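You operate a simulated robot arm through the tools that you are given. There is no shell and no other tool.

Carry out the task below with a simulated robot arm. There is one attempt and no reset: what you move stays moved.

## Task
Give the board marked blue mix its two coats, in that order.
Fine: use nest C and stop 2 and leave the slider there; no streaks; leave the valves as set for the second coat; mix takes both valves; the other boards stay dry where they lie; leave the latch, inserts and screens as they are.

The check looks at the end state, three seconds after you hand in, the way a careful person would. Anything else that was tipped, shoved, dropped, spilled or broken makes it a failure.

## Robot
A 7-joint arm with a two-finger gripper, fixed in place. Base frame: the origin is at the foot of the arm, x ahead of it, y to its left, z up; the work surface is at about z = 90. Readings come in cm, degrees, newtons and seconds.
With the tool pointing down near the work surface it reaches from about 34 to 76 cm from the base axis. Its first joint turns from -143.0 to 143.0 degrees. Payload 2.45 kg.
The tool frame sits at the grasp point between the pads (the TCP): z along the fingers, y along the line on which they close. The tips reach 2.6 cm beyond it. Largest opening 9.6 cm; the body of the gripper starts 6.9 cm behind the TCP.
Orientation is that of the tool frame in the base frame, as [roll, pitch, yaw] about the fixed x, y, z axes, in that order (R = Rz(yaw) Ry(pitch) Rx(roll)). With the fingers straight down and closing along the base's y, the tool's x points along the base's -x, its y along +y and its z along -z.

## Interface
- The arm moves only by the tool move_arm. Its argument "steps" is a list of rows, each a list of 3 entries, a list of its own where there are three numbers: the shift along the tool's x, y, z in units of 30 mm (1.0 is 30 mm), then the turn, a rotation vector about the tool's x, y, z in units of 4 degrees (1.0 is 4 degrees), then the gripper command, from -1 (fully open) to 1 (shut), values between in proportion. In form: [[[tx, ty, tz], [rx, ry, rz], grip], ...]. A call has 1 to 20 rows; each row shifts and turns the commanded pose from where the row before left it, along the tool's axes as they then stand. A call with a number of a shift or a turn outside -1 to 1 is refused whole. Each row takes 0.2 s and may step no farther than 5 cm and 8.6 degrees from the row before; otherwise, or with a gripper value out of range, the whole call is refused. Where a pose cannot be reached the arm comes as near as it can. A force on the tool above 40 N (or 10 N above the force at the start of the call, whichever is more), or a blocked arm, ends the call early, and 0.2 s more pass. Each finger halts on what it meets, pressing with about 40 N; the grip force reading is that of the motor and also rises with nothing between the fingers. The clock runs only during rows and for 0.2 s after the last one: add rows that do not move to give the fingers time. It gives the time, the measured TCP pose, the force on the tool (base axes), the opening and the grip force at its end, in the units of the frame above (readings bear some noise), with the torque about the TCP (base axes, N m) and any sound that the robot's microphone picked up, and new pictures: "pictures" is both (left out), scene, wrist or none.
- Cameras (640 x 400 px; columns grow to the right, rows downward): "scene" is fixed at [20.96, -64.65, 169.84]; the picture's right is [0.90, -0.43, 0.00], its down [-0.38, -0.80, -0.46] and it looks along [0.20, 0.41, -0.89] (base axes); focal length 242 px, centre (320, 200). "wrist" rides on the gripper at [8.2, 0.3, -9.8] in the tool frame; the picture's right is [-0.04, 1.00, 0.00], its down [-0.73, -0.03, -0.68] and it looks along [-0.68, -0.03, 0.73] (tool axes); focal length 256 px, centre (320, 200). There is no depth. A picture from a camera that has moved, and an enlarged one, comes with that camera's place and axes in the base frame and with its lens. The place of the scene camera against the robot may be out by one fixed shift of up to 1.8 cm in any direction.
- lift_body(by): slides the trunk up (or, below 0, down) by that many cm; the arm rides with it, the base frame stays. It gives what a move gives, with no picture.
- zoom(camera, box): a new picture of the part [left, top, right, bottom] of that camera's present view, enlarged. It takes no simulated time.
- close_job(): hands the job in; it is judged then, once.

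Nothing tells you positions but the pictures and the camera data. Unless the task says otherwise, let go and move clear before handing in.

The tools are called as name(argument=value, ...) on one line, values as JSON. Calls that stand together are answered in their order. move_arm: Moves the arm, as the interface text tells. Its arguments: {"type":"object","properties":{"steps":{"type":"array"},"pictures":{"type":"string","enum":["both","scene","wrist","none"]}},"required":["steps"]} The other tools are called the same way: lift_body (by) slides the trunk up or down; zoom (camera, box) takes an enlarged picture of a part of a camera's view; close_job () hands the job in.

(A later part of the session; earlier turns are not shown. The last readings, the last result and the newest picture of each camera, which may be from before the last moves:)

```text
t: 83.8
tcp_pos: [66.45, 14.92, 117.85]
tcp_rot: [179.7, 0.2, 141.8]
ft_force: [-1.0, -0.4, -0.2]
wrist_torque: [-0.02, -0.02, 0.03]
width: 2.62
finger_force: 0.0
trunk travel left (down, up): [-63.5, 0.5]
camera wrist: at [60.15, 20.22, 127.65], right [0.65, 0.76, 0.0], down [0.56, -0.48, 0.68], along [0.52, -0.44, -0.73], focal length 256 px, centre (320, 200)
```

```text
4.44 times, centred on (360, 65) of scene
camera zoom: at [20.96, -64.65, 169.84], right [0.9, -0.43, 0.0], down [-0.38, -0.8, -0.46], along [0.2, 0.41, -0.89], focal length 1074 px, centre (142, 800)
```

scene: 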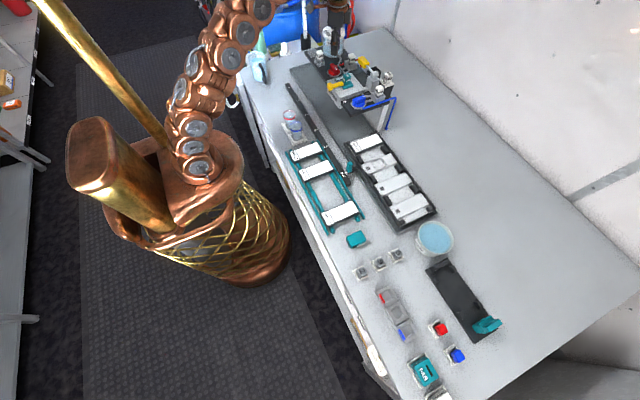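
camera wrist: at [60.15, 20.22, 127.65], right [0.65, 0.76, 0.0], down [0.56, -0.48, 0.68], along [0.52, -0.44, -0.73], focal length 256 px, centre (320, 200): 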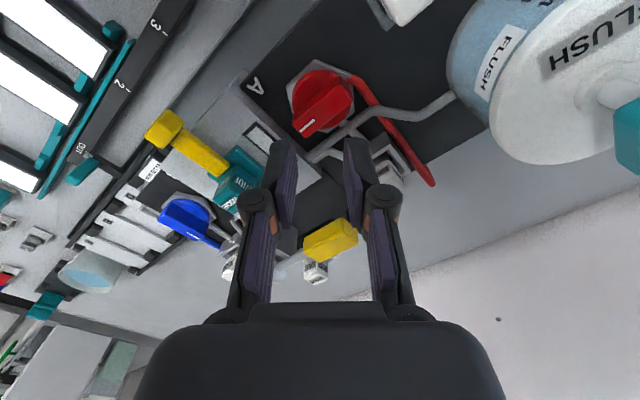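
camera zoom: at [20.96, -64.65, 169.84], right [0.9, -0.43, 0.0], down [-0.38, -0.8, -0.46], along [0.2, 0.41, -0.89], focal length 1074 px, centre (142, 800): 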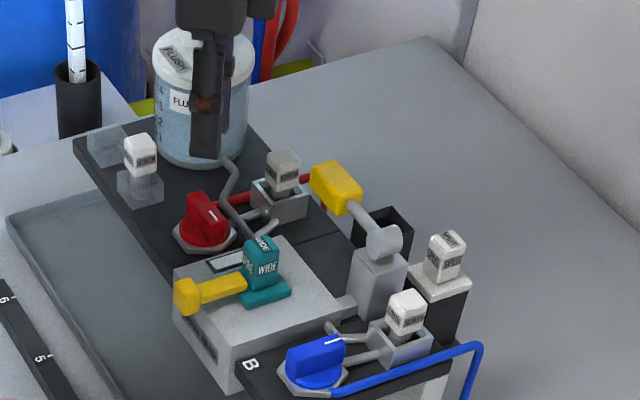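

Valves now: blue along, red across. Next I rotate the gripper back to straight, close the fingers and move towards the spray lever, tilting outward for reach.

move_arm(steps=[[[0, 0, 0], [0, 0, -1], 1], [[0, 0, 0], [0, 0, -1], 1], [[0, 0, 0], [0, 0, -1], 1], [[0, 0, 0], [0, 0, -1], 1], [[0, 0, 0], [0, 0, -1], 1], [[0, 0, 0], [0, 0, -1], 1], [[0, 0, 0], [0, 0, -1], 1], [[0, 0, 0], [0, 0, -1], 1], [[0, 0, 0], [0, 0, -1], 1], [[0, 0, 0], [0, 0, -0.55], 1], [[0, -0.9, 0], [0, 0, 0], 1], [[0, -0.9, 0], [0, 0, 0], 1], [[0, 0, 0], [0, 0, 0], 1]], pictures="both")

```text
t: 86.6
tcp_pos: [66.39, 9.38, 117.93]
tcp_rot: [-179.9, 0.3, -179.9]
ft_force: [0.6, -0.2, 0.2]
wrist_torque: [0.01, 0.02, -0.01]
width: 0.03
finger_force: 28.4
trunk travel left (down, up): [-63.5, 0.5]
camera wrist: at [58.11, 9.77, 127.72], right [0.04, 1.0, 0.0], down [0.73, -0.03, 0.68], along [0.68, -0.03, -0.73], focal length 256 px, centre (320, 200)
```

scene: 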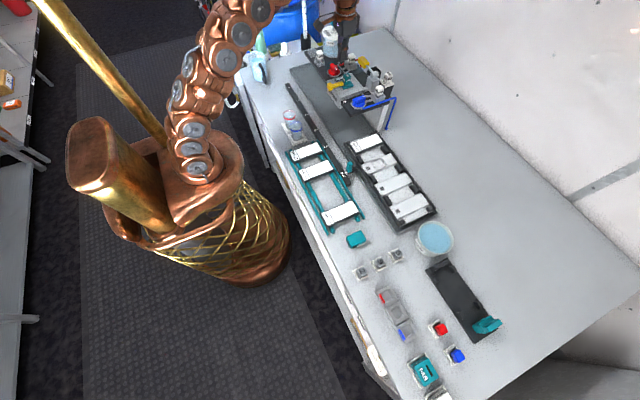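
wrist: 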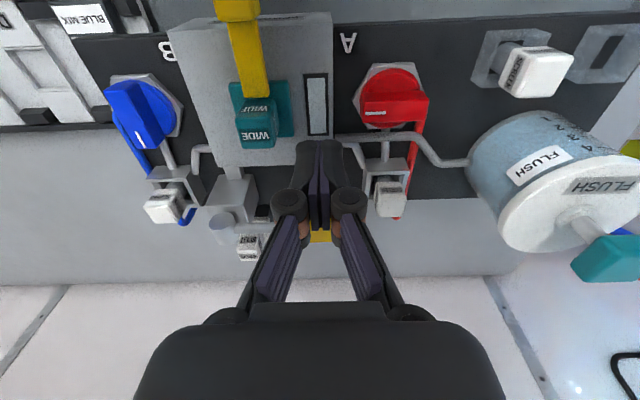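

Fingers closed at [66.4,9.4,118], in line with the yellow lever handle. I tilt the tool outward 40° here.

move_arm(steps=[[[0, 0, 0], [0, -1, 0], 1], [[0, 0, 0], [0, -1, 0], 1], [[0, 0, 0], [0, -1, 0], 1], [[0, 0, 0], [0, -1, 0], 1], [[0, 0, 0], [0, -1, 0], 1], [[0, 0, 0], [0, -1, 0], 1], [[0, 0, 0], [0, -1, 0], 1], [[0, 0, 0], [0, -1, 0], 1], [[0, 0, 0], [0, -1, 0], 1], [[0, 0, 0], [0, -1, 0], 1], [[0, 0, 0], [0, 0, 0], 1]], pictures="both")

zoom(camera="scene", box=[310, 20, 410, 110])

```text
t: 89.0
tcp_pos: [66.35, 9.43, 117.87]
tcp_rot: [179.9, 40.2, 179.9]
ft_force: [-0.6, 0.0, 0.5]
wrist_torque: [0.02, 0.0, 0.03]
width: 0.0
finger_force: 28.9
trunk travel left (down, up): [-63.5, 0.5]
camera wrist: at [53.81, 9.74, 120.1], right [0.03, 1.0, 0.03], down [0.12, -0.03, 0.99], along [0.99, -0.03, -0.12], focal length 256 px, centre (320, 200)
```

scene: 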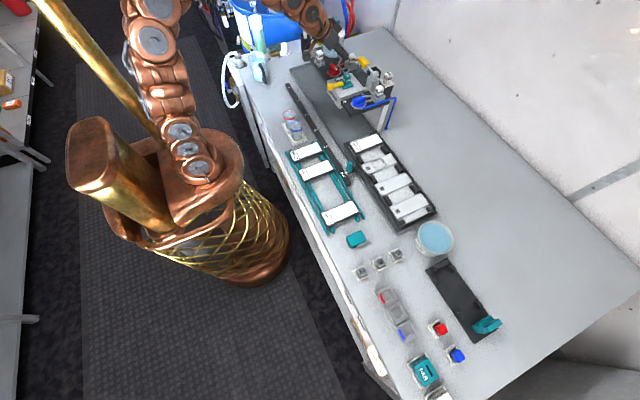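
wrist: 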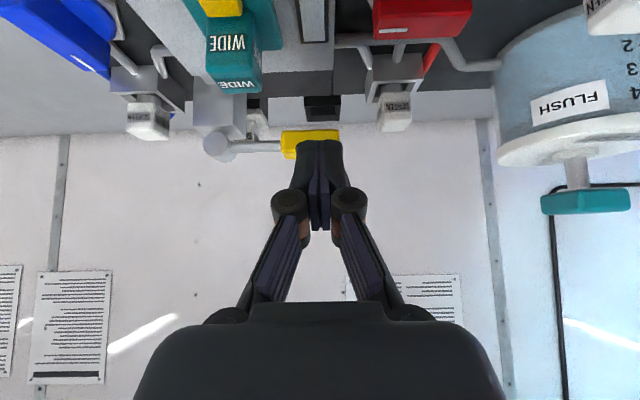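

```text
4.44 times, centred on (360, 65) of scene
camera zoom: at [20.96, -64.65, 169.84], right [0.9, -0.43, 0.0], down [-0.38, -0.8, -0.46], along [0.2, 0.41, -0.89], focal length 1074 px, centre (142, 800)
```

zoom: 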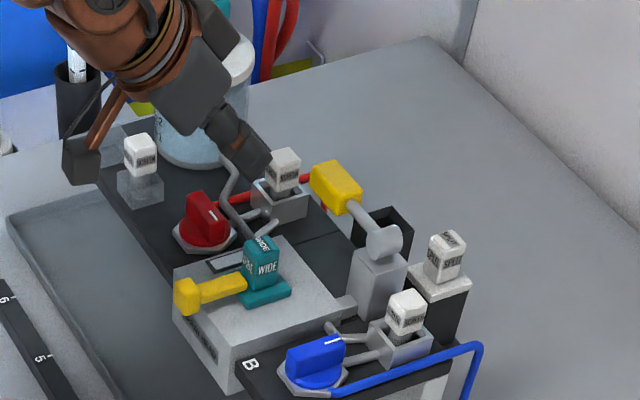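

The tilt works, and I notice notices posted on the back wall. I'll zoom in to read them.

zoom(camera="wrist", box=[20, 265, 120, 390])

zoom(camera="wrist", box=[380, 265, 470, 330])

zoom(camera="wrist", box=[180, 60, 480, 240])

zoom(camera="wrist", box=[480, 0, 640, 230])

```text
3.20 times, centred on (70, 328) of wrist
camera zoom: at [53.81, 9.74, 120.1], right [0.03, 1.0, 0.03], down [0.12, -0.03, 0.99], along [0.99, -0.03, -0.12], focal length 819 px, centre (1120, -208)
```

zoom: 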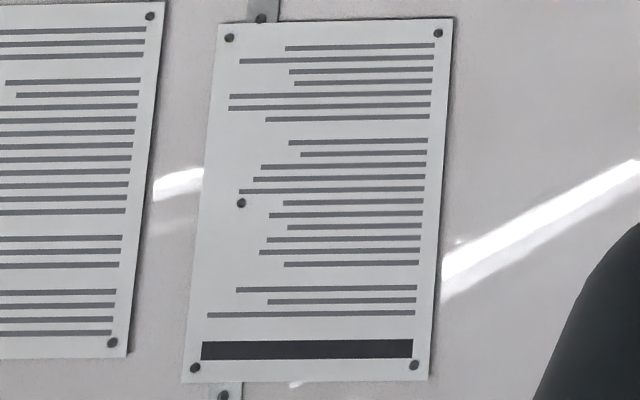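

```text
6.15 times, centred on (425, 298) of wrist
camera zoom: at [53.81, 9.74, 120.1], right [0.03, 1.0, 0.03], down [0.12, -0.03, 0.99], along [0.99, -0.03, -0.12], focal length 1575 px, centre (-326, -400)
```

zoom: 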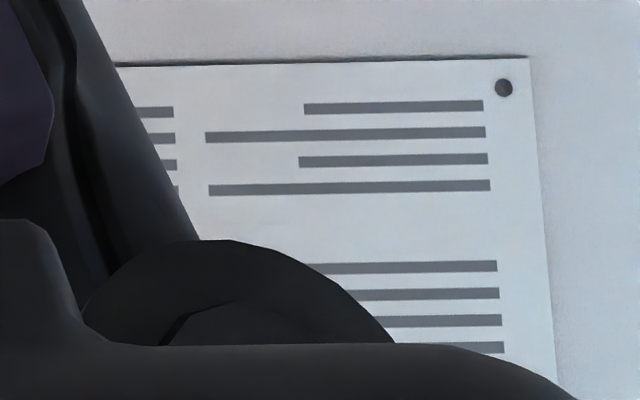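

```text
2.13 times, centred on (330, 150) of wrist
camera zoom: at [53.81, 9.74, 120.1], right [0.03, 1.0, 0.03], down [0.12, -0.03, 0.99], along [0.99, -0.03, -0.12], focal length 546 px, centre (299, 307)
```

zoom: 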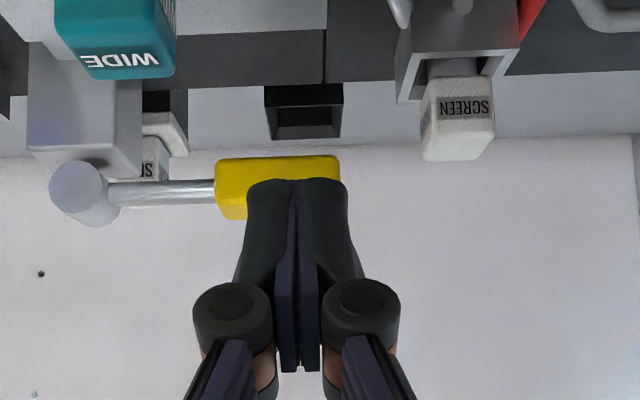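

```text
1.74 times, centred on (560, 115) of wrist
camera zoom: at [53.81, 9.74, 120.1], right [0.03, 1.0, 0.03], down [0.12, -0.03, 0.99], along [0.99, -0.03, -0.12], focal length 445 px, centre (-97, 348)
```

zoom: 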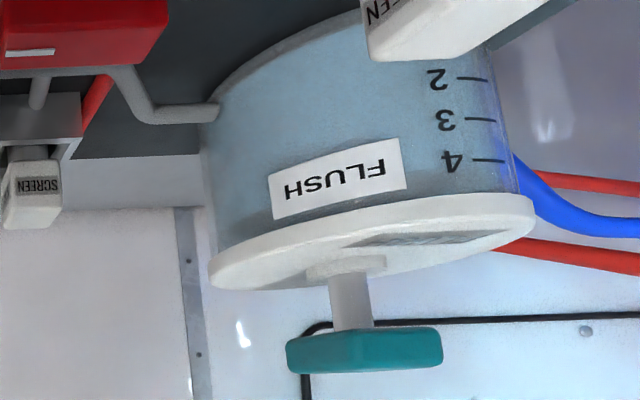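

The notices are only decorative lines. I move the closed fingertips to just above the yellow lever handle (top z≈113.3).

move_arm(steps=[[[-0.5, -0.03, 0.5], [0, 0, 0], 1], [[-0.5, -0.04, 0.5], [0, 0, 0], 1], [[-0.5, -0.04, 0.5], [0, 0, 0], 1], [[-0.5, -0.03, 0.5], [0, 0, 0], 1], [[0, 0, 0], [0, 0, 0], 1]], pictures="both")

zoom(camera="scene", box=[330, 20, 410, 90])

zoom(camera="wrist", box=[180, 0, 480, 240])

```text
t: 90.2
tcp_pos: [74.77, 8.93, 117.11]
tcp_rot: [180.0, 40.2, 179.8]
ft_force: [0.4, -0.2, -0.4]
wrist_torque: [0.0, 0.03, -0.02]
width: 0.01
finger_force: 28.8
trunk travel left (down, up): [-63.5, 0.5]
camera wrist: at [62.18, 9.35, 119.39], right [0.03, 1.0, 0.03], down [0.12, -0.03, 0.99], along [0.99, -0.03, -0.12], focal length 256 px, centre (320, 200)
```

scene: 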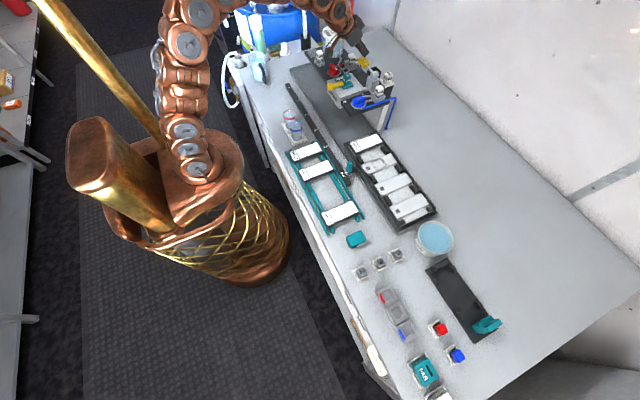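
wrist: 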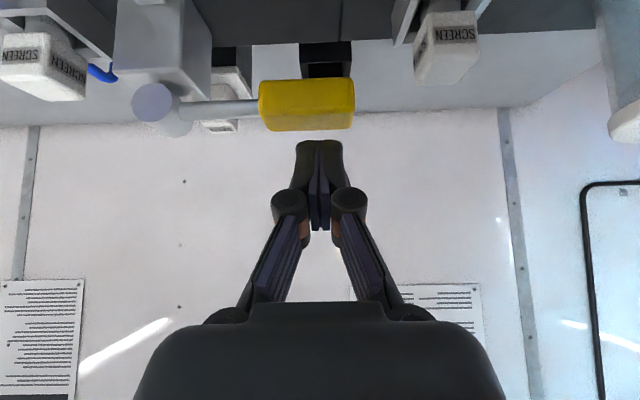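

```text
5.71 times, centred on (370, 55) of scene
camera zoom: at [20.96, -64.65, 169.84], right [0.9, -0.43, 0.0], down [-0.38, -0.8, -0.46], along [0.2, 0.41, -0.89], focal length 1382 px, centre (34, 1029)
```

zoom: 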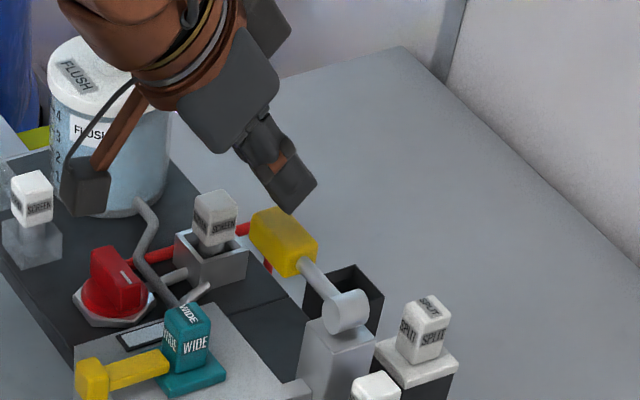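

```text
1.67 times, centred on (330, 120) of wrist
camera zoom: at [62.18, 9.35, 119.39], right [0.03, 1.0, 0.03], down [0.12, -0.03, 0.99], along [0.99, -0.03, -0.12], focal length 427 px, centre (303, 333)
```

zoom: 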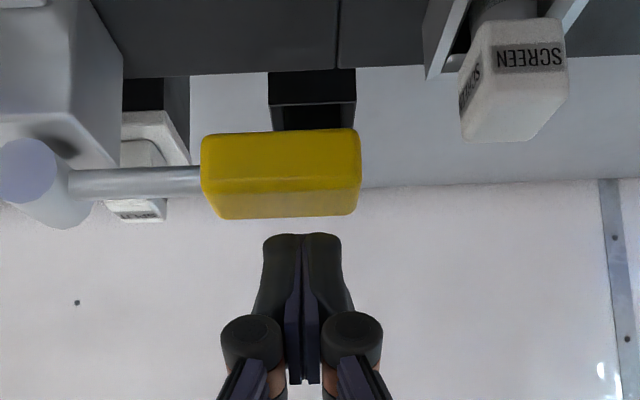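

Fingertips are just above the handle (centre [76,8.4], top 113.3). I lower onto it and push down slowly, watching force and the sight glass (slider is OUT, nothing is under the head).

move_arm(steps=[[[0.06, 0, 0.17], [0, 0, 0], 1], [[0.053, 0, 0.17], [0, 0, 0], 1], [[0.054, 0, 0.064], [0, 0, 0], 1], [[0, 0, 0], [0, 0, 0], 1]], pictures="none")

```text
t: 91.2
tcp_pos: [75.12, 9.0, 115.95]
tcp_rot: [179.9, 40.3, 179.9]
ft_force: [-0.2, 1.2, 0.5]
wrist_torque: [-0.01, -0.04, 0.01]
width: 0.0
finger_force: 28.3
trunk travel left (down, up): [-63.5, 0.5]
```

move_arm(steps=[[[0.054, 0, 0.064], [0, 0, 0], 1], [[0.054, 0, 0.064], [0, 0, 0], 1], [[0.054, 0, 0.064], [0, 0, 0], 1], [[0, 0, 0], [0, 0, 0], 1]], pictures="scene")

zoom(camera="scene", box=[320, 30, 410, 110])

```text
t: 92.2
tcp_pos: [75.27, 8.96, 115.3]
tcp_rot: [180.0, 40.3, 179.9]
ft_force: [1.1, 1.5, 0.0]
wrist_torque: [-0.02, -0.04, -0.01]
width: 0.0
finger_force: 28.3
trunk travel left (down, up): [-63.5, 0.5]
```

scene: 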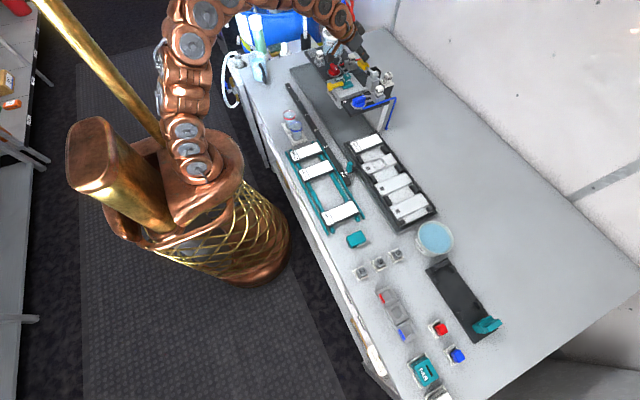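

```text
5.00 times, centred on (365, 70) of scene
camera zoom: at [20.96, -64.65, 169.84], right [0.9, -0.43, 0.0], down [-0.38, -0.8, -0.46], along [0.2, 0.41, -0.89], focal length 1209 px, centre (95, 850)
```

zoom: 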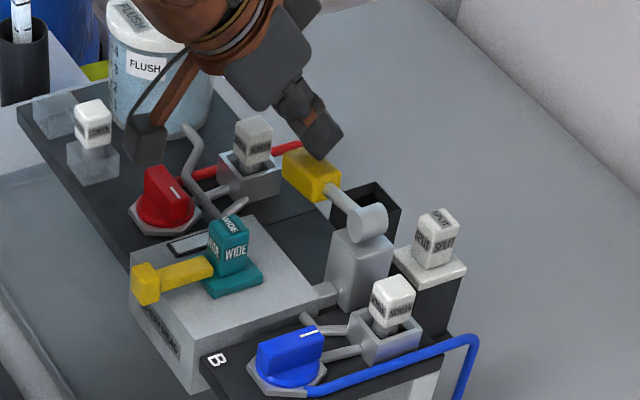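

move_arm(steps=[[[0.054, 0, 0.064], [0, 0, 0], 1], [[0.054, 0, 0.064], [0, 0, 0], 1], [[0.054, 0, 0.064], [0, 0, 0], 1], [[0, 0, 0], [0, 0, 0], 1]], pictures="both")

zoom(camera="scene", box=[320, 30, 410, 110])

zoom(camera="wrist", box=[180, 0, 480, 240])

```text
t: 93.2
tcp_pos: [75.09, 8.97, 114.39]
tcp_rot: [180.0, 40.2, 179.9]
ft_force: [-0.5, -0.4, 1.9]
wrist_torque: [0.0, 0.01, -0.01]
width: 0.01
finger_force: 28.5
trunk travel left (down, up): [-63.5, 0.5]
camera wrist: at [62.69, 9.34, 116.65], right [0.03, 1.0, 0.03], down [0.12, -0.03, 0.99], along [0.99, -0.03, -0.12], focal length 256 px, centre (320, 200)
```

scene: 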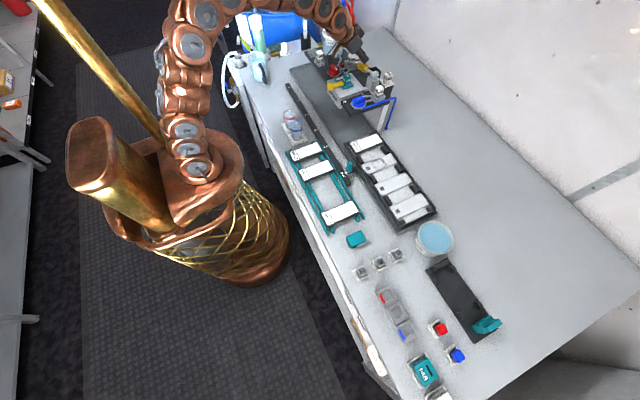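
wrist: 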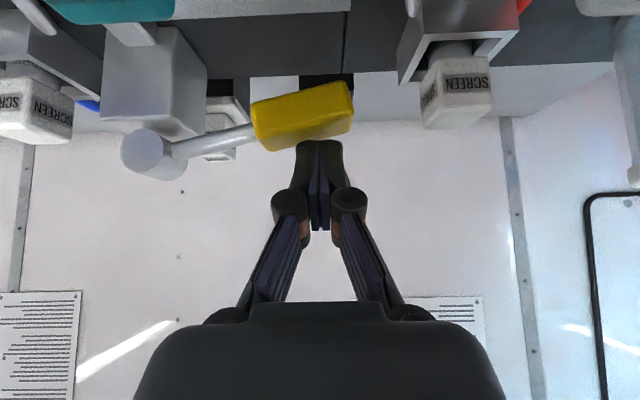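

```text
5.00 times, centred on (365, 70) of scene
camera zoom: at [20.96, -64.65, 169.84], right [0.9, -0.43, 0.0], down [-0.38, -0.8, -0.46], along [0.2, 0.41, -0.89], focal length 1209 px, centre (95, 850)
```

zoom: 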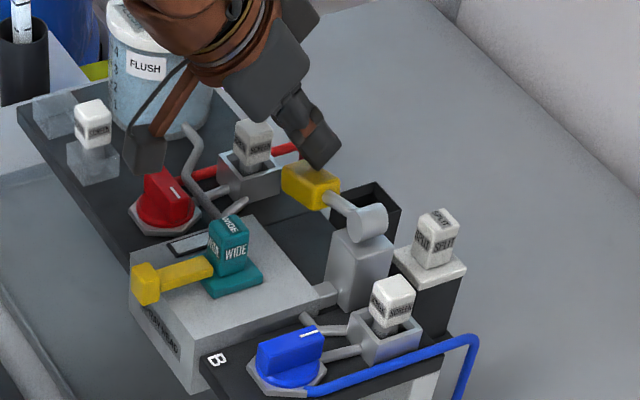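

```text
1.67 times, centred on (330, 120) of wrist
camera zoom: at [62.69, 9.34, 116.65], right [0.03, 1.0, 0.03], down [0.12, -0.03, 0.99], along [0.99, -0.03, -0.12], focal length 427 px, centre (303, 333)
```

zoom: 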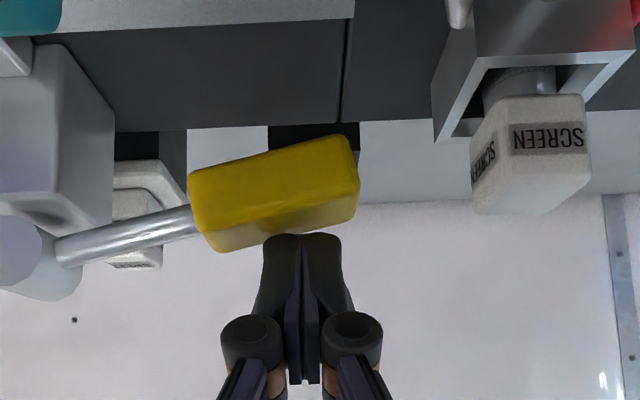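

The lever is moving down easily (about 10°). I continue pushing and watch the sight glass.

move_arm(steps=[[[0.108, 0, 0.127], [0, 0, 0], 1], [[0.108, 0, 0.127], [0, 0, 0], 1], [[0, 0, 0], [0, 0, 0], 1]], pictures="scene")

zoom(camera="scene", box=[320, 30, 410, 110])

zoom(camera="wrist", box=[180, 0, 480, 240])

```text
t: 94.0
tcp_pos: [75.38, 9.0, 113.49]
tcp_rot: [179.8, 40.3, 179.9]
ft_force: [0.6, -0.5, 2.3]
wrist_torque: [-0.02, -0.03, -0.03]
width: 0.0
finger_force: 28.4
trunk travel left (down, up): [-63.5, 0.5]
```

scene: 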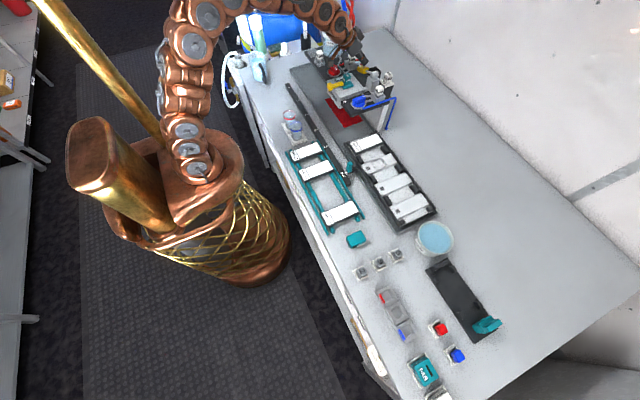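

```text
5.00 times, centred on (365, 70) of scene
camera zoom: at [20.96, -64.65, 169.84], right [0.9, -0.43, 0.0], down [-0.38, -0.8, -0.46], along [0.2, 0.41, -0.89], focal length 1209 px, centre (95, 850)
```

zoom: 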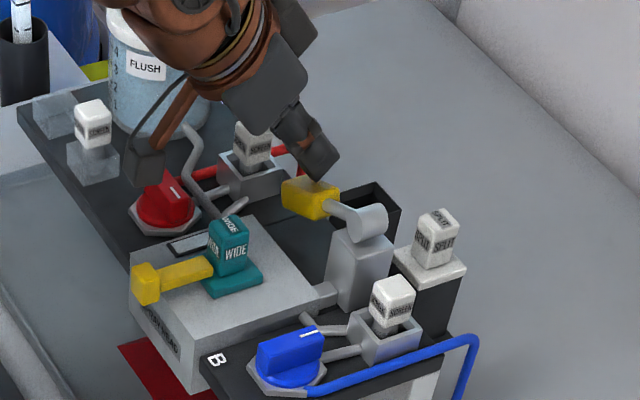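

```text
1.67 times, centred on (330, 120) of wrist
camera zoom: at [62.75, 9.39, 115.69], right [0.03, 1.0, 0.03], down [0.12, -0.03, 0.99], along [0.99, -0.03, -0.12], focal length 427 px, centre (303, 333)
```

zoom: 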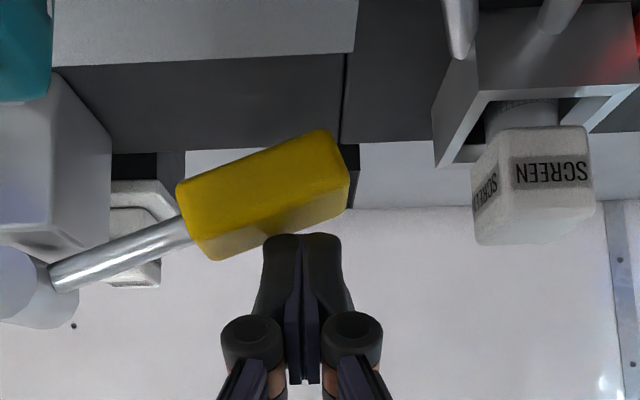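

Red sprayed into the empty tray — so "across the pipe" is open and the valves started shut. I release the lever right away and inspect.

move_arm(steps=[[[-0.2, 0, -0.24], [0, 0, 0], 1], [[-0.3, 0, -0.36], [0, 0, 0], 1], [[-0.3, 0, -0.36], [0, 0, 0], 1], [[0, 0, 0], [0, 0, 0], 1]], pictures="both")

zoom(camera="scene", box=[320, 30, 420, 150])

zoom(camera="scene", box=[335, 60, 365, 85])

zoom(camera="scene", box=[320, 90, 400, 160])

```text
t: 95.0
tcp_pos: [75.26, 8.98, 117.22]
tcp_rot: [-180.0, 40.2, 179.8]
ft_force: [0.6, 0.4, 0.4]
wrist_torque: [0.03, 0.05, -0.02]
width: 0.02
finger_force: 28.4
trunk travel left (down, up): [-63.5, 0.5]
camera wrist: at [62.73, 9.3, 119.4], right [0.03, 1.0, 0.03], down [0.12, -0.03, 0.99], along [0.99, -0.03, -0.12], focal length 256 px, centre (320, 200)
```

scene: 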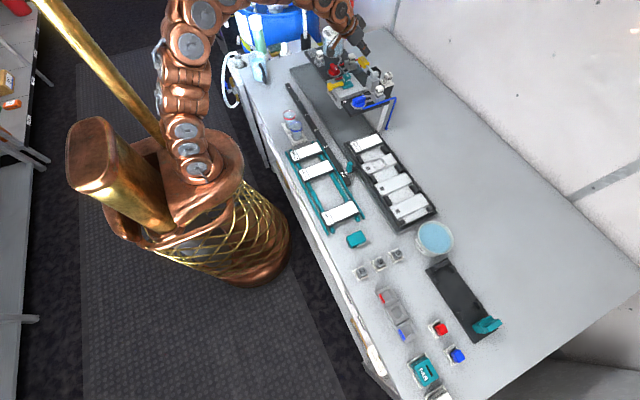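
wrist: 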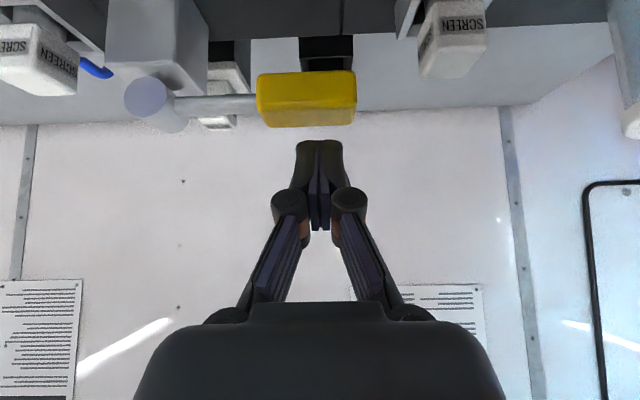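

```text
3.33 times, centred on (370, 90) of scene
camera zoom: at [20.96, -64.65, 169.84], right [0.9, -0.43, 0.0], down [-0.38, -0.8, -0.46], along [0.2, 0.41, -0.89], focal length 806 px, centre (153, 567)
```

zoom: 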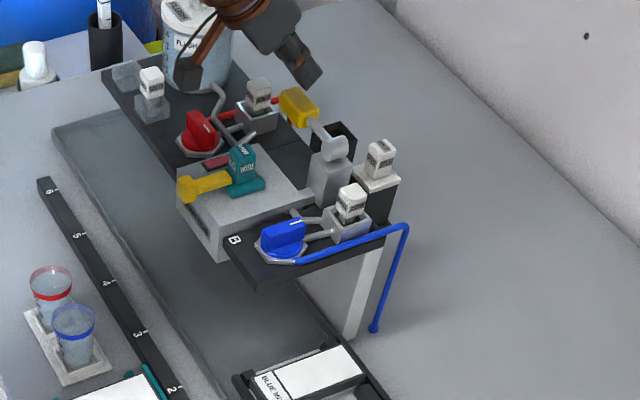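

```text
16.00 times, centred on (350, 72) of scene
camera zoom: at [20.96, -64.65, 169.84], right [0.9, -0.43, 0.0], down [-0.38, -0.8, -0.46], along [0.2, 0.41, -0.89], focal length 3868 px, centre (-160, 2240)
```

zoom: 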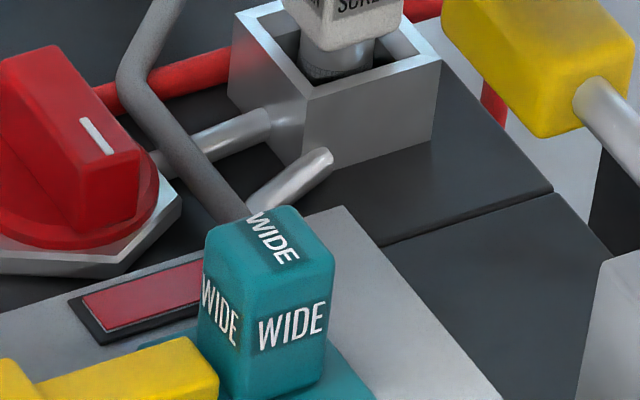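

```text
5.71 times, centred on (360, 125) of scene
camera zoom: at [20.96, -64.65, 169.84], right [0.9, -0.43, 0.0], down [-0.38, -0.8, -0.46], along [0.2, 0.41, -0.89], focal length 1382 px, centre (91, 629)
```

zoom: 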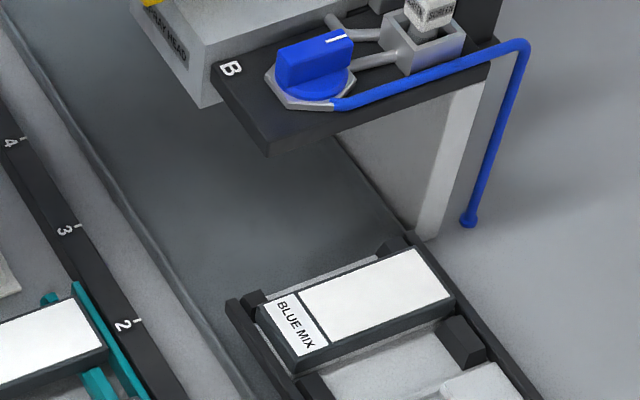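

The lever springs back, the tray is clean, and the sight glass now shows red in the head — so the glass shows what's in the head and "across" means open. I must shut red again, flush the head clear, then open blue. First back away from the lever and straighten the tool.

move_arm(steps=[[[0.523, 0.03, -0.53], [0, 0, 0], 1], [[0.523, 0.03, -0.53], [0, 0, 0], 1], [[0.523, 0.03, -0.53], [0, 0, 0], 1], [[0.523, 0.03, -0.53], [0, 0, 0], 1], [[0, 0, 0], [0, 1, 0], 1], [[0, 0, 0], [0, 1, 0], 1], [[0, 0, 0], [0, 1, 0], 1], [[0, 0, 0], [0, 1, 0], 1], [[0, 0, 0], [0, 1, 0], 1], [[0, 0, 0], [0, 1, 0], 1], [[0, 0, 0], [0, 1, 0], 1], [[0, 0, 0], [0, 1, 0], 1], [[0, 0, 0], [0, 1, 0], 1], [[0, 0, 0], [0, 1, 0], 1], [[0, 0, 0], [0, 0, 1], 0.6], [[0, 0, 0], [0, 0, 1], 0.45], [[0, 0, 0], [0, 0, 1], 0.45], [[0, 0, 0], [0, 0, 1], 0.45], [[0, 0, 0], [0, 0, 1], 0.45], [[0, 0, 0], [0, 0, 1], 0.45]], pictures="none")

```text
t: 99.2
tcp_pos: [66.28, 9.41, 117.99]
tcp_rot: [179.9, 0.3, 155.9]
ft_force: [-0.1, -0.3, -0.6]
wrist_torque: [-0.03, 0.0, -0.02]
width: 2.64
finger_force: 0.0
trunk travel left (down, up): [-63.5, 0.5]
```

move_arm(steps=[[[0, 0, 0], [0, 0, 1], 0.35], [[0, 0, 0], [0, 0, 1], 0.35], [[0, 0, 0], [0, 0, 1], 0.35], [[0, 0, 0], [0, 0, 1], 0.35], [[0, 0, 0], [0, 0, 1], 0.35], [[0, 0, 0], [0, 0, 1], 0.35], [[0, 0, 0], [0, 0, 1], 0.35], [[0, 0, 0], [0, 0, 1], 0.35], [[0, 0, 0], [0, 0, 1], 0.35], [[0, 0, 0], [0, 0, 1], 0.35], [[0, 0, 0], [0, 0, 1], 0.35], [[0, 0, 0], [0, 0, 1], 0.35], [[0, 0, 0], [0, 0, 1], 0.35], [[0, 0, 0], [0, 0, 1], 0.35], [[0, 0, 0], [0, 0, 1], 0.35], [[0, 0, 0], [0, 0, 1], 0.35], [[0, 0, 0], [0, 0, 0.45], 0.35], [[0.92, 0.03, 0], [0, 0, 0], 0.35], [[0.92, 0.03, 0], [0, 0, 0], 0.35], [[0, 0, 0], [0, 0, 0], 0.35]], pictures="both")

zoom(camera="wrist", box=[220, 60, 420, 220])

```text
t: 103.4
tcp_pos: [66.34, 14.82, 118.12]
tcp_rot: [179.8, 0.1, 90.0]
ft_force: [-0.5, 0.2, -0.3]
wrist_torque: [0.03, -0.01, -0.02]
width: 3.1
finger_force: 0.1
trunk travel left (down, up): [-63.5, 0.5]
camera wrist: at [66.62, 23.09, 127.78], right [1.0, -0.04, 0.0], down [-0.03, -0.73, 0.68], along [-0.02, -0.68, -0.73], focal length 256 px, centre (320, 200)
```

scene: 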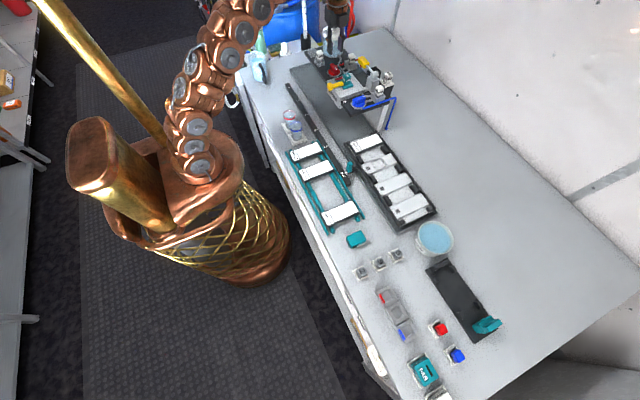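
wrist: 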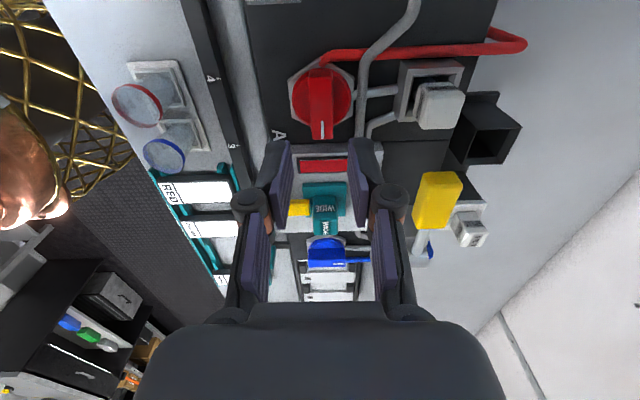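

```text
2.50 times, centred on (320, 140) of wrist
camera zoom: at [66.62, 23.09, 127.78], right [1.0, -0.04, 0.0], down [-0.03, -0.73, 0.68], along [-0.02, -0.68, -0.73], focal length 640 px, centre (320, 350)
```

zoom: 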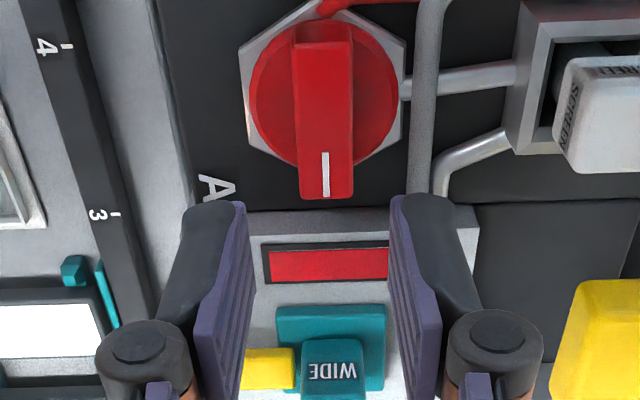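

The sight glass clearly shows red. I descend on the red knob and turn it back to along-the-pipe (shut).

move_arm(steps=[[[0.03, 0.05, 0.8], [0, 0, 0], 0.35], [[0, 0, 0.8], [0, 0, 0], 0.35], [[0, 0, 0.5], [0, 0, 0], 0.35], [[0, 0, 0.24], [0, 0, 0], 0.35], [[0, 0, 0], [0, 0, 0], 0.5], [[0, 0, 0], [0, 0, 0], 0.8], [[0, 0, 0], [0, 0, 0], 0.8], [[0, 0, 0], [0, 0, 0], 0.8]], pictures="wrist")

```text
t: 105.2
tcp_pos: [66.51, 15.14, 111.13]
tcp_rot: [179.8, 0.0, 90.1]
ft_force: [-7.6, -1.4, -2.0]
wrist_torque: [-0.07, 0.16, 0.0]
width: 1.7
finger_force: 42.4
trunk travel left (down, up): [-63.5, 0.5]
camera wrist: at [66.78, 23.25, 120.84], right [1.0, -0.04, 0.0], down [-0.03, -0.73, 0.68], along [-0.02, -0.68, -0.73], focal length 256 px, centre (320, 200)
```

wrist: 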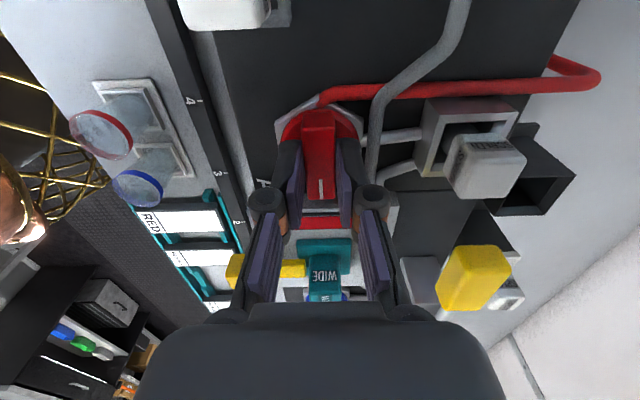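

move_arm(steps=[[[-0.03, -0.03, 0], [0, 0, -0.5], 0.8], [[0, 0, 0], [0, 0, -1], 0.8], [[0, 0, 0], [0, 0, -1], 0.8], [[0, 0, 0], [0, 0, -1], 0.8], [[0, 0, 0], [0, 0, -1], 0.8], [[0, 0, 0], [0, 0, -1], 0.8], [[0, 0, 0], [0, 0, -1], 0.8], [[0, 0, 0], [0, 0, -1], 0.8], [[0, 0, 0], [0, 0, -1], 0.8], [[0, 0, 0], [0, 0, 0], 0.8]], pictures="none")

```text
t: 107.4
tcp_pos: [66.57, 15.02, 111.12]
tcp_rot: [179.6, 0.1, 124.2]
ft_force: [-5.5, 18.4, 10.7]
wrist_torque: [1.17, 0.6, 0.03]
width: 1.68
finger_force: 42.4
trunk travel left (down, up): [-63.5, 0.5]
```

move_arm(steps=[[[0.05, 0.015, -0.02], [0, 0, -1], 0.8], [[0, 0, 0], [0, 0, -1], 0.8], [[0, 0, 0], [0, 0, -1], 0.8], [[0, 0, 0], [0, 0, -1], 0.8], [[0, 0, 0], [0, 0, -1], 0.8], [[0, 0, 0], [0, 0, -1], 0.8], [[0, 0, 0], [0, 0, 0], 0.8]], pictures="none")

```text
t: 109.0
tcp_pos: [66.51, 15.1, 111.01]
tcp_rot: [179.9, 0.2, 148.2]
ft_force: [-6.1, 6.5, 0.1]
wrist_torque: [0.43, 0.68, 0.01]
width: 1.73
finger_force: 42.8
trunk travel left (down, up): [-63.5, 0.5]
```

move_arm(steps=[[[0.03, 0, 0], [0, 0, -1], 0.8], [[0, 0, 0], [0, 0, -1], 0.8], [[0, 0, 0], [0, 0, -1], 0.8], [[0, 0, 0], [0, 0, -1], 0.8], [[0, 0, 0], [0, 0, -1], 0.8], [[0, 0, 0], [0, 0, -1], 0.8], [[0, 0, 0], [0, 0, -1], 0.8], [[0, 0, 0], [0, 0, -1], 0.8], [[0, 0, 0], [0, 0, -0.3], 0.8], [[0, 0, 0], [0, 0, 0], 0.8]], pictures="wrist")

```text
t: 111.2
tcp_pos: [66.51, 14.98, 111.16]
tcp_rot: [-179.9, 0.2, -178.8]
ft_force: [-3.2, -4.1, -8.4]
wrist_torque: [-0.07, -0.39, -0.96]
width: 1.71
finger_force: 42.6
trunk travel left (down, up): [-63.5, 0.5]
camera wrist: at [58.25, 15.17, 120.81], right [0.02, 1.0, 0.0], down [0.73, -0.01, 0.68], along [0.68, -0.01, -0.73], focal length 256 px, centre (320, 200)
```

wrist: 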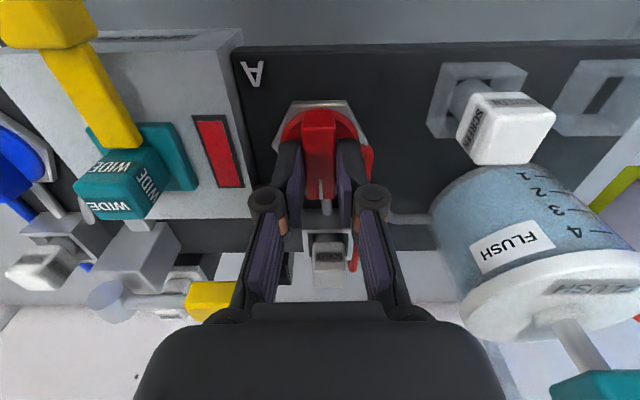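

Red is shut again. I release, rise, tilt outward again and go up towards the flush plunger (handle at about [72.4, 28.0, top ≈119.4]).

move_arm(steps=[[[0, 0, 0], [0, 0, 0.3], 0.8], [[0, 0, 0], [0, 0, 0], 0.5], [[0, 0, 0], [0, 0, 0], 0.35], [[0, 0, 0], [0, 0, 0], 0.35], [[0, 0, -0.5], [0, 0, 0], 0.35], [[0, 0, -0.9], [0, 0, 0], 0.35], [[0, 0, -0.9], [0, 0, 0], 0.35], [[0, 0, 0], [0, -1, 0], 1], [[0, 0, 0], [0, -1, 0], 1], [[0, 0, 0], [0, -1, 0], 1], [[0, 0, 0], [0, -1, 0], 1], [[0, 0, 0], [0, -1, 0], 1], [[0, 0, 0], [0, -1, 0], 1], [[0, 0, 0], [0, -1, 0], 1], [[0, 0, 0], [0, -1, 0], 1], [[0, 0, 0], [0, -1, 0], 1], [[0, 0, 0], [0, -1, 0], 1], [[0, 0, 0], [0, 0, 0], 1]], pictures="none")

```text
t: 115.0
tcp_pos: [66.31, 15.08, 117.99]
tcp_rot: [179.9, 40.3, -179.9]
ft_force: [-0.6, 0.3, -0.4]
wrist_torque: [0.03, 0.01, 0.04]
width: 0.0
finger_force: 28.5
trunk travel left (down, up): [-63.5, 0.5]
```

move_arm(steps=[[[-0.38, 0, -0.45], [0, 0, 0], 1], [[-0.38, 0, -0.45], [0, 0, 0], 1], [[-0.38, 0, -0.45], [0, 0, 0], 1], [[-0.03, 0, -0.03], [0, 0, 0], 1], [[0, 0.86, 0], [0, 0, 0], 1], [[0, 0.86, 0], [0, 0, 0], 1], [[0, 0.86, 0], [0, 0, 0], 1], [[0, 0.86, 0], [0, 0, 0], 1], [[0, 0.86, 0], [0, 0, 0], 1], [[0, 0, 0], [0, 0, 0], 1]], pictures="both")

zoom(camera="wrist", box=[200, 0, 460, 200])

zoom(camera="scene", box=[290, 0, 400, 100])

```text
t: 117.2
tcp_pos: [66.38, 28.02, 123.4]
tcp_rot: [179.9, 40.3, -179.8]
ft_force: [-0.8, -0.1, -0.6]
wrist_torque: [-0.01, 0.01, -0.01]
width: 0.0
finger_force: 28.6
trunk travel left (down, up): [-63.5, 0.5]
camera wrist: at [53.87, 28.31, 125.56], right [0.03, 1.0, 0.03], down [0.12, -0.03, 0.99], along [0.99, -0.03, -0.12], focal length 256 px, centre (320, 200)
```

scene: 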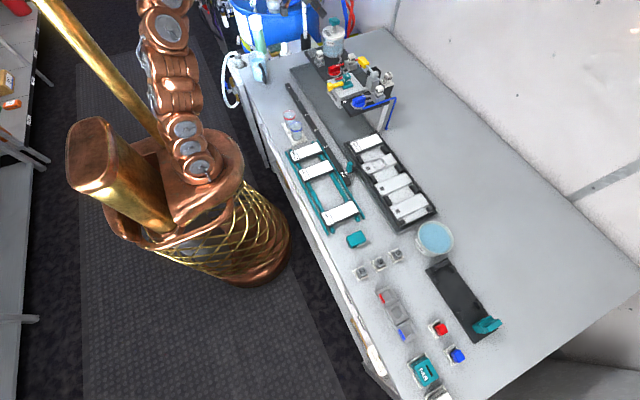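
wrist: 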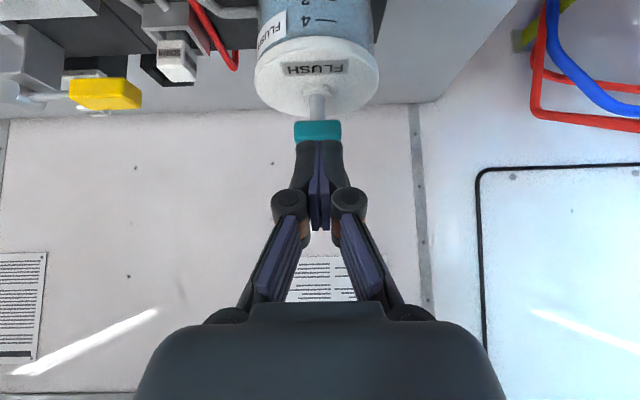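

```text
2.00 times, centred on (330, 100) of wrist
camera zoom: at [53.87, 28.31, 125.56], right [0.03, 1.0, 0.03], down [0.12, -0.03, 0.99], along [0.99, -0.03, -0.12], focal length 512 px, centre (300, 400)
```

zoom: 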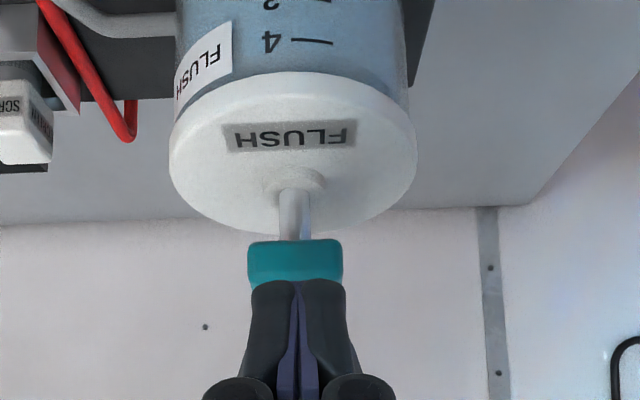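

```text
4.00 times, centred on (345, 50) of scene
camera zoom: at [20.96, -64.65, 169.84], right [0.9, -0.43, 0.0], down [-0.38, -0.8, -0.46], along [0.2, 0.41, -0.89], focal length 967 px, centre (220, 800)
```

zoom: 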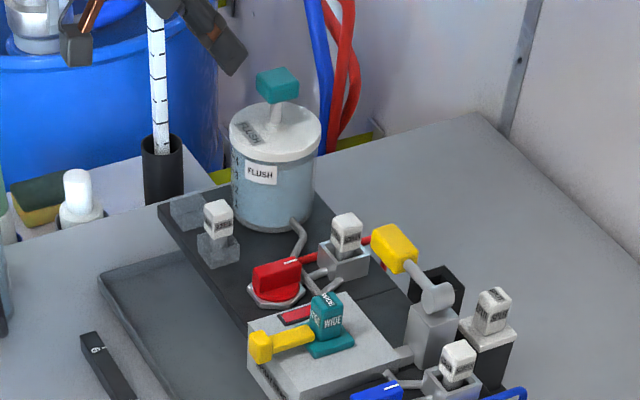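

The plunger handle is straight ahead. I move the fingertips forward to sit just above it.

move_arm(steps=[[[-0.45, -0.02, 0.38], [0, 0, 0], 1], [[-0.45, -0.02, 0.38], [0, 0, 0], 1], [[-0.45, 0, 0.38], [0, 0, 0], 1], [[0, 0, 0], [0, 0, 0], 1]], pictures="both")

zoom(camera="wrist", box=[200, 0, 460, 200])

zoom(camera="scene", box=[300, 0, 380, 80])

```text
t: 118.2
tcp_pos: [71.8, 27.89, 123.38]
tcp_rot: [180.0, 40.3, -180.0]
ft_force: [-0.4, 0.5, 0.2]
wrist_torque: [-0.01, 0.02, 0.02]
width: 0.0
finger_force: 28.7
trunk travel left (down, up): [-63.5, 0.5]
camera wrist: at [59.23, 28.2, 125.54], right [0.03, 1.0, 0.03], down [0.12, -0.03, 0.99], along [0.99, -0.02, -0.12], focal length 256 px, centre (320, 200)
```

scene: 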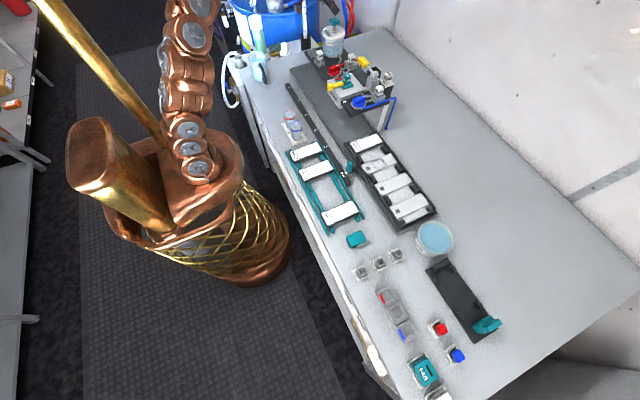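
wrist: 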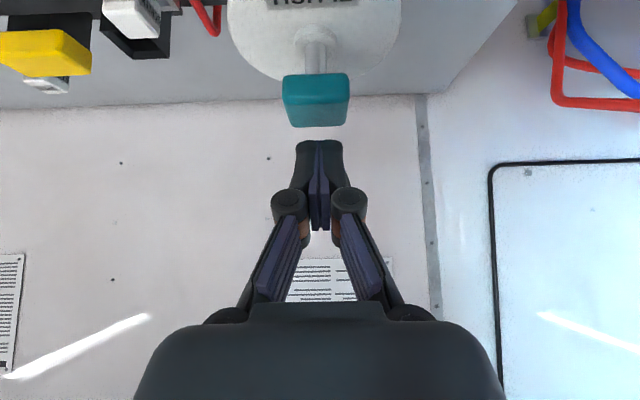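

```text
2.00 times, centred on (330, 100) of wrist
camera zoom: at [59.23, 28.2, 125.54], right [0.03, 1.0, 0.03], down [0.12, -0.03, 0.99], along [0.99, -0.02, -0.12], focal length 512 px, centre (300, 400)
```

zoom: 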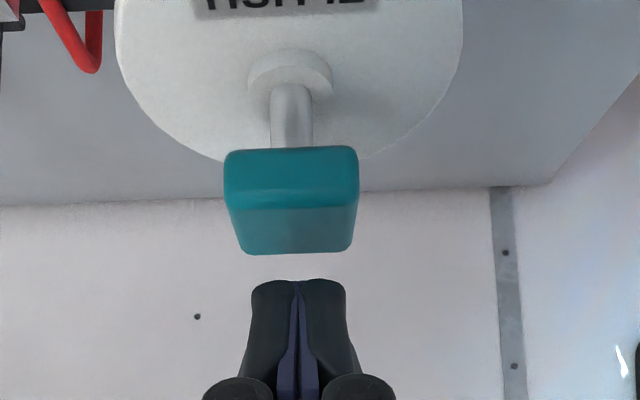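

```text
5.00 times, centred on (340, 40) of scene
camera zoom: at [20.96, -64.65, 169.84], right [0.9, -0.43, 0.0], down [-0.38, -0.8, -0.46], along [0.2, 0.41, -0.89], focal length 1209 px, centre (220, 1000)
```

zoom: 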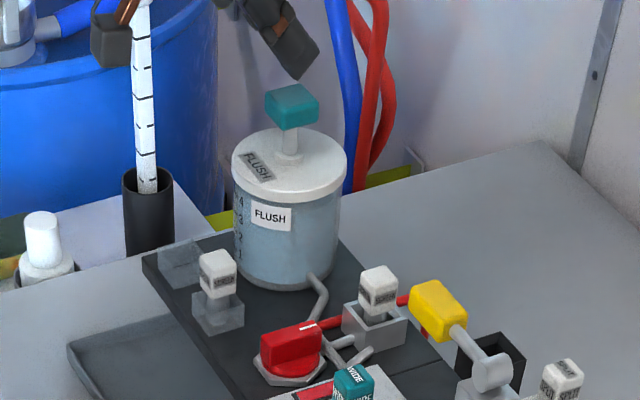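

Handle centre is [72.7,27.8], top z 119.3; fingertips are above its centre. I press it down step by step, watching force and the sight glass.

move_arm(steps=[[[0.086, 0, 0.102], [0, 0, 0], 1], [[0.086, 0, 0.102], [0, 0, 0], 1], [[0.086, 0, 0.102], [0, 0, 0], 1], [[0.086, 0, 0.102], [0, 0, 0], 1], [[0, 0, 0], [0, 0, 0], 1]], pictures="none")

```text
t: 119.4
tcp_pos: [71.64, 27.81, 121.94]
tcp_rot: [179.9, 40.4, -180.0]
ft_force: [0.0, -0.1, 1.5]
wrist_torque: [-0.02, -0.02, 0.04]
width: 0.57
finger_force: 28.6
trunk travel left (down, up): [-63.5, 0.5]
```

move_arm(steps=[[[0.065, 0, 0.076], [0, 0, 0], 1], [[0.065, 0, 0.076], [0, 0, 0], 1], [[0, 0, 0], [0, 0, 0], 1]], pictures="both")

zoom(camera="wrist", box=[200, 0, 460, 240])

zoom(camera="scene", box=[300, 0, 380, 80])

```text
t: 120.2
tcp_pos: [71.68, 27.8, 121.25]
tcp_rot: [-180.0, 40.4, -179.9]
ft_force: [0.4, 1.5, 3.0]
wrist_torque: [0.01, -0.05, 0.0]
width: 0.6
finger_force: 28.5
trunk travel left (down, up): [-63.5, 0.5]
camera wrist: at [59.06, 28.16, 123.39], right [0.03, 1.0, 0.03], down [0.12, -0.03, 0.99], along [0.99, -0.02, -0.12], focal length 256 px, centre (320, 200)
```

scene: 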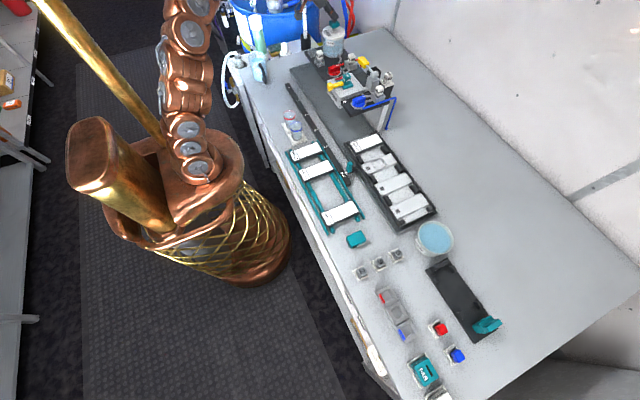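
wrist: 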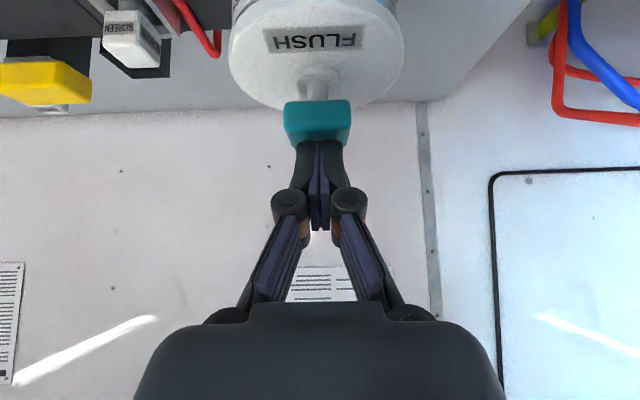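

```text
1.67 times, centred on (330, 120) of wrist
camera zoom: at [59.06, 28.16, 123.39], right [0.03, 1.0, 0.03], down [0.12, -0.03, 0.99], along [0.99, -0.02, -0.12], focal length 427 px, centre (303, 333)
```

zoom: 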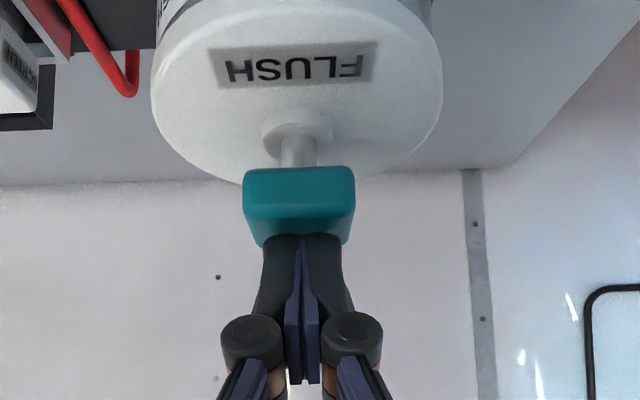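

```text
5.00 times, centred on (340, 40) of scene
camera zoom: at [20.96, -64.65, 169.84], right [0.9, -0.43, 0.0], down [-0.38, -0.8, -0.46], along [0.2, 0.41, -0.89], focal length 1209 px, centre (220, 1000)
```

zoom: 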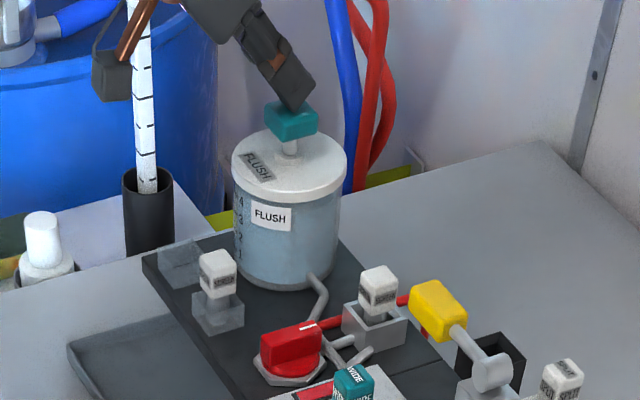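

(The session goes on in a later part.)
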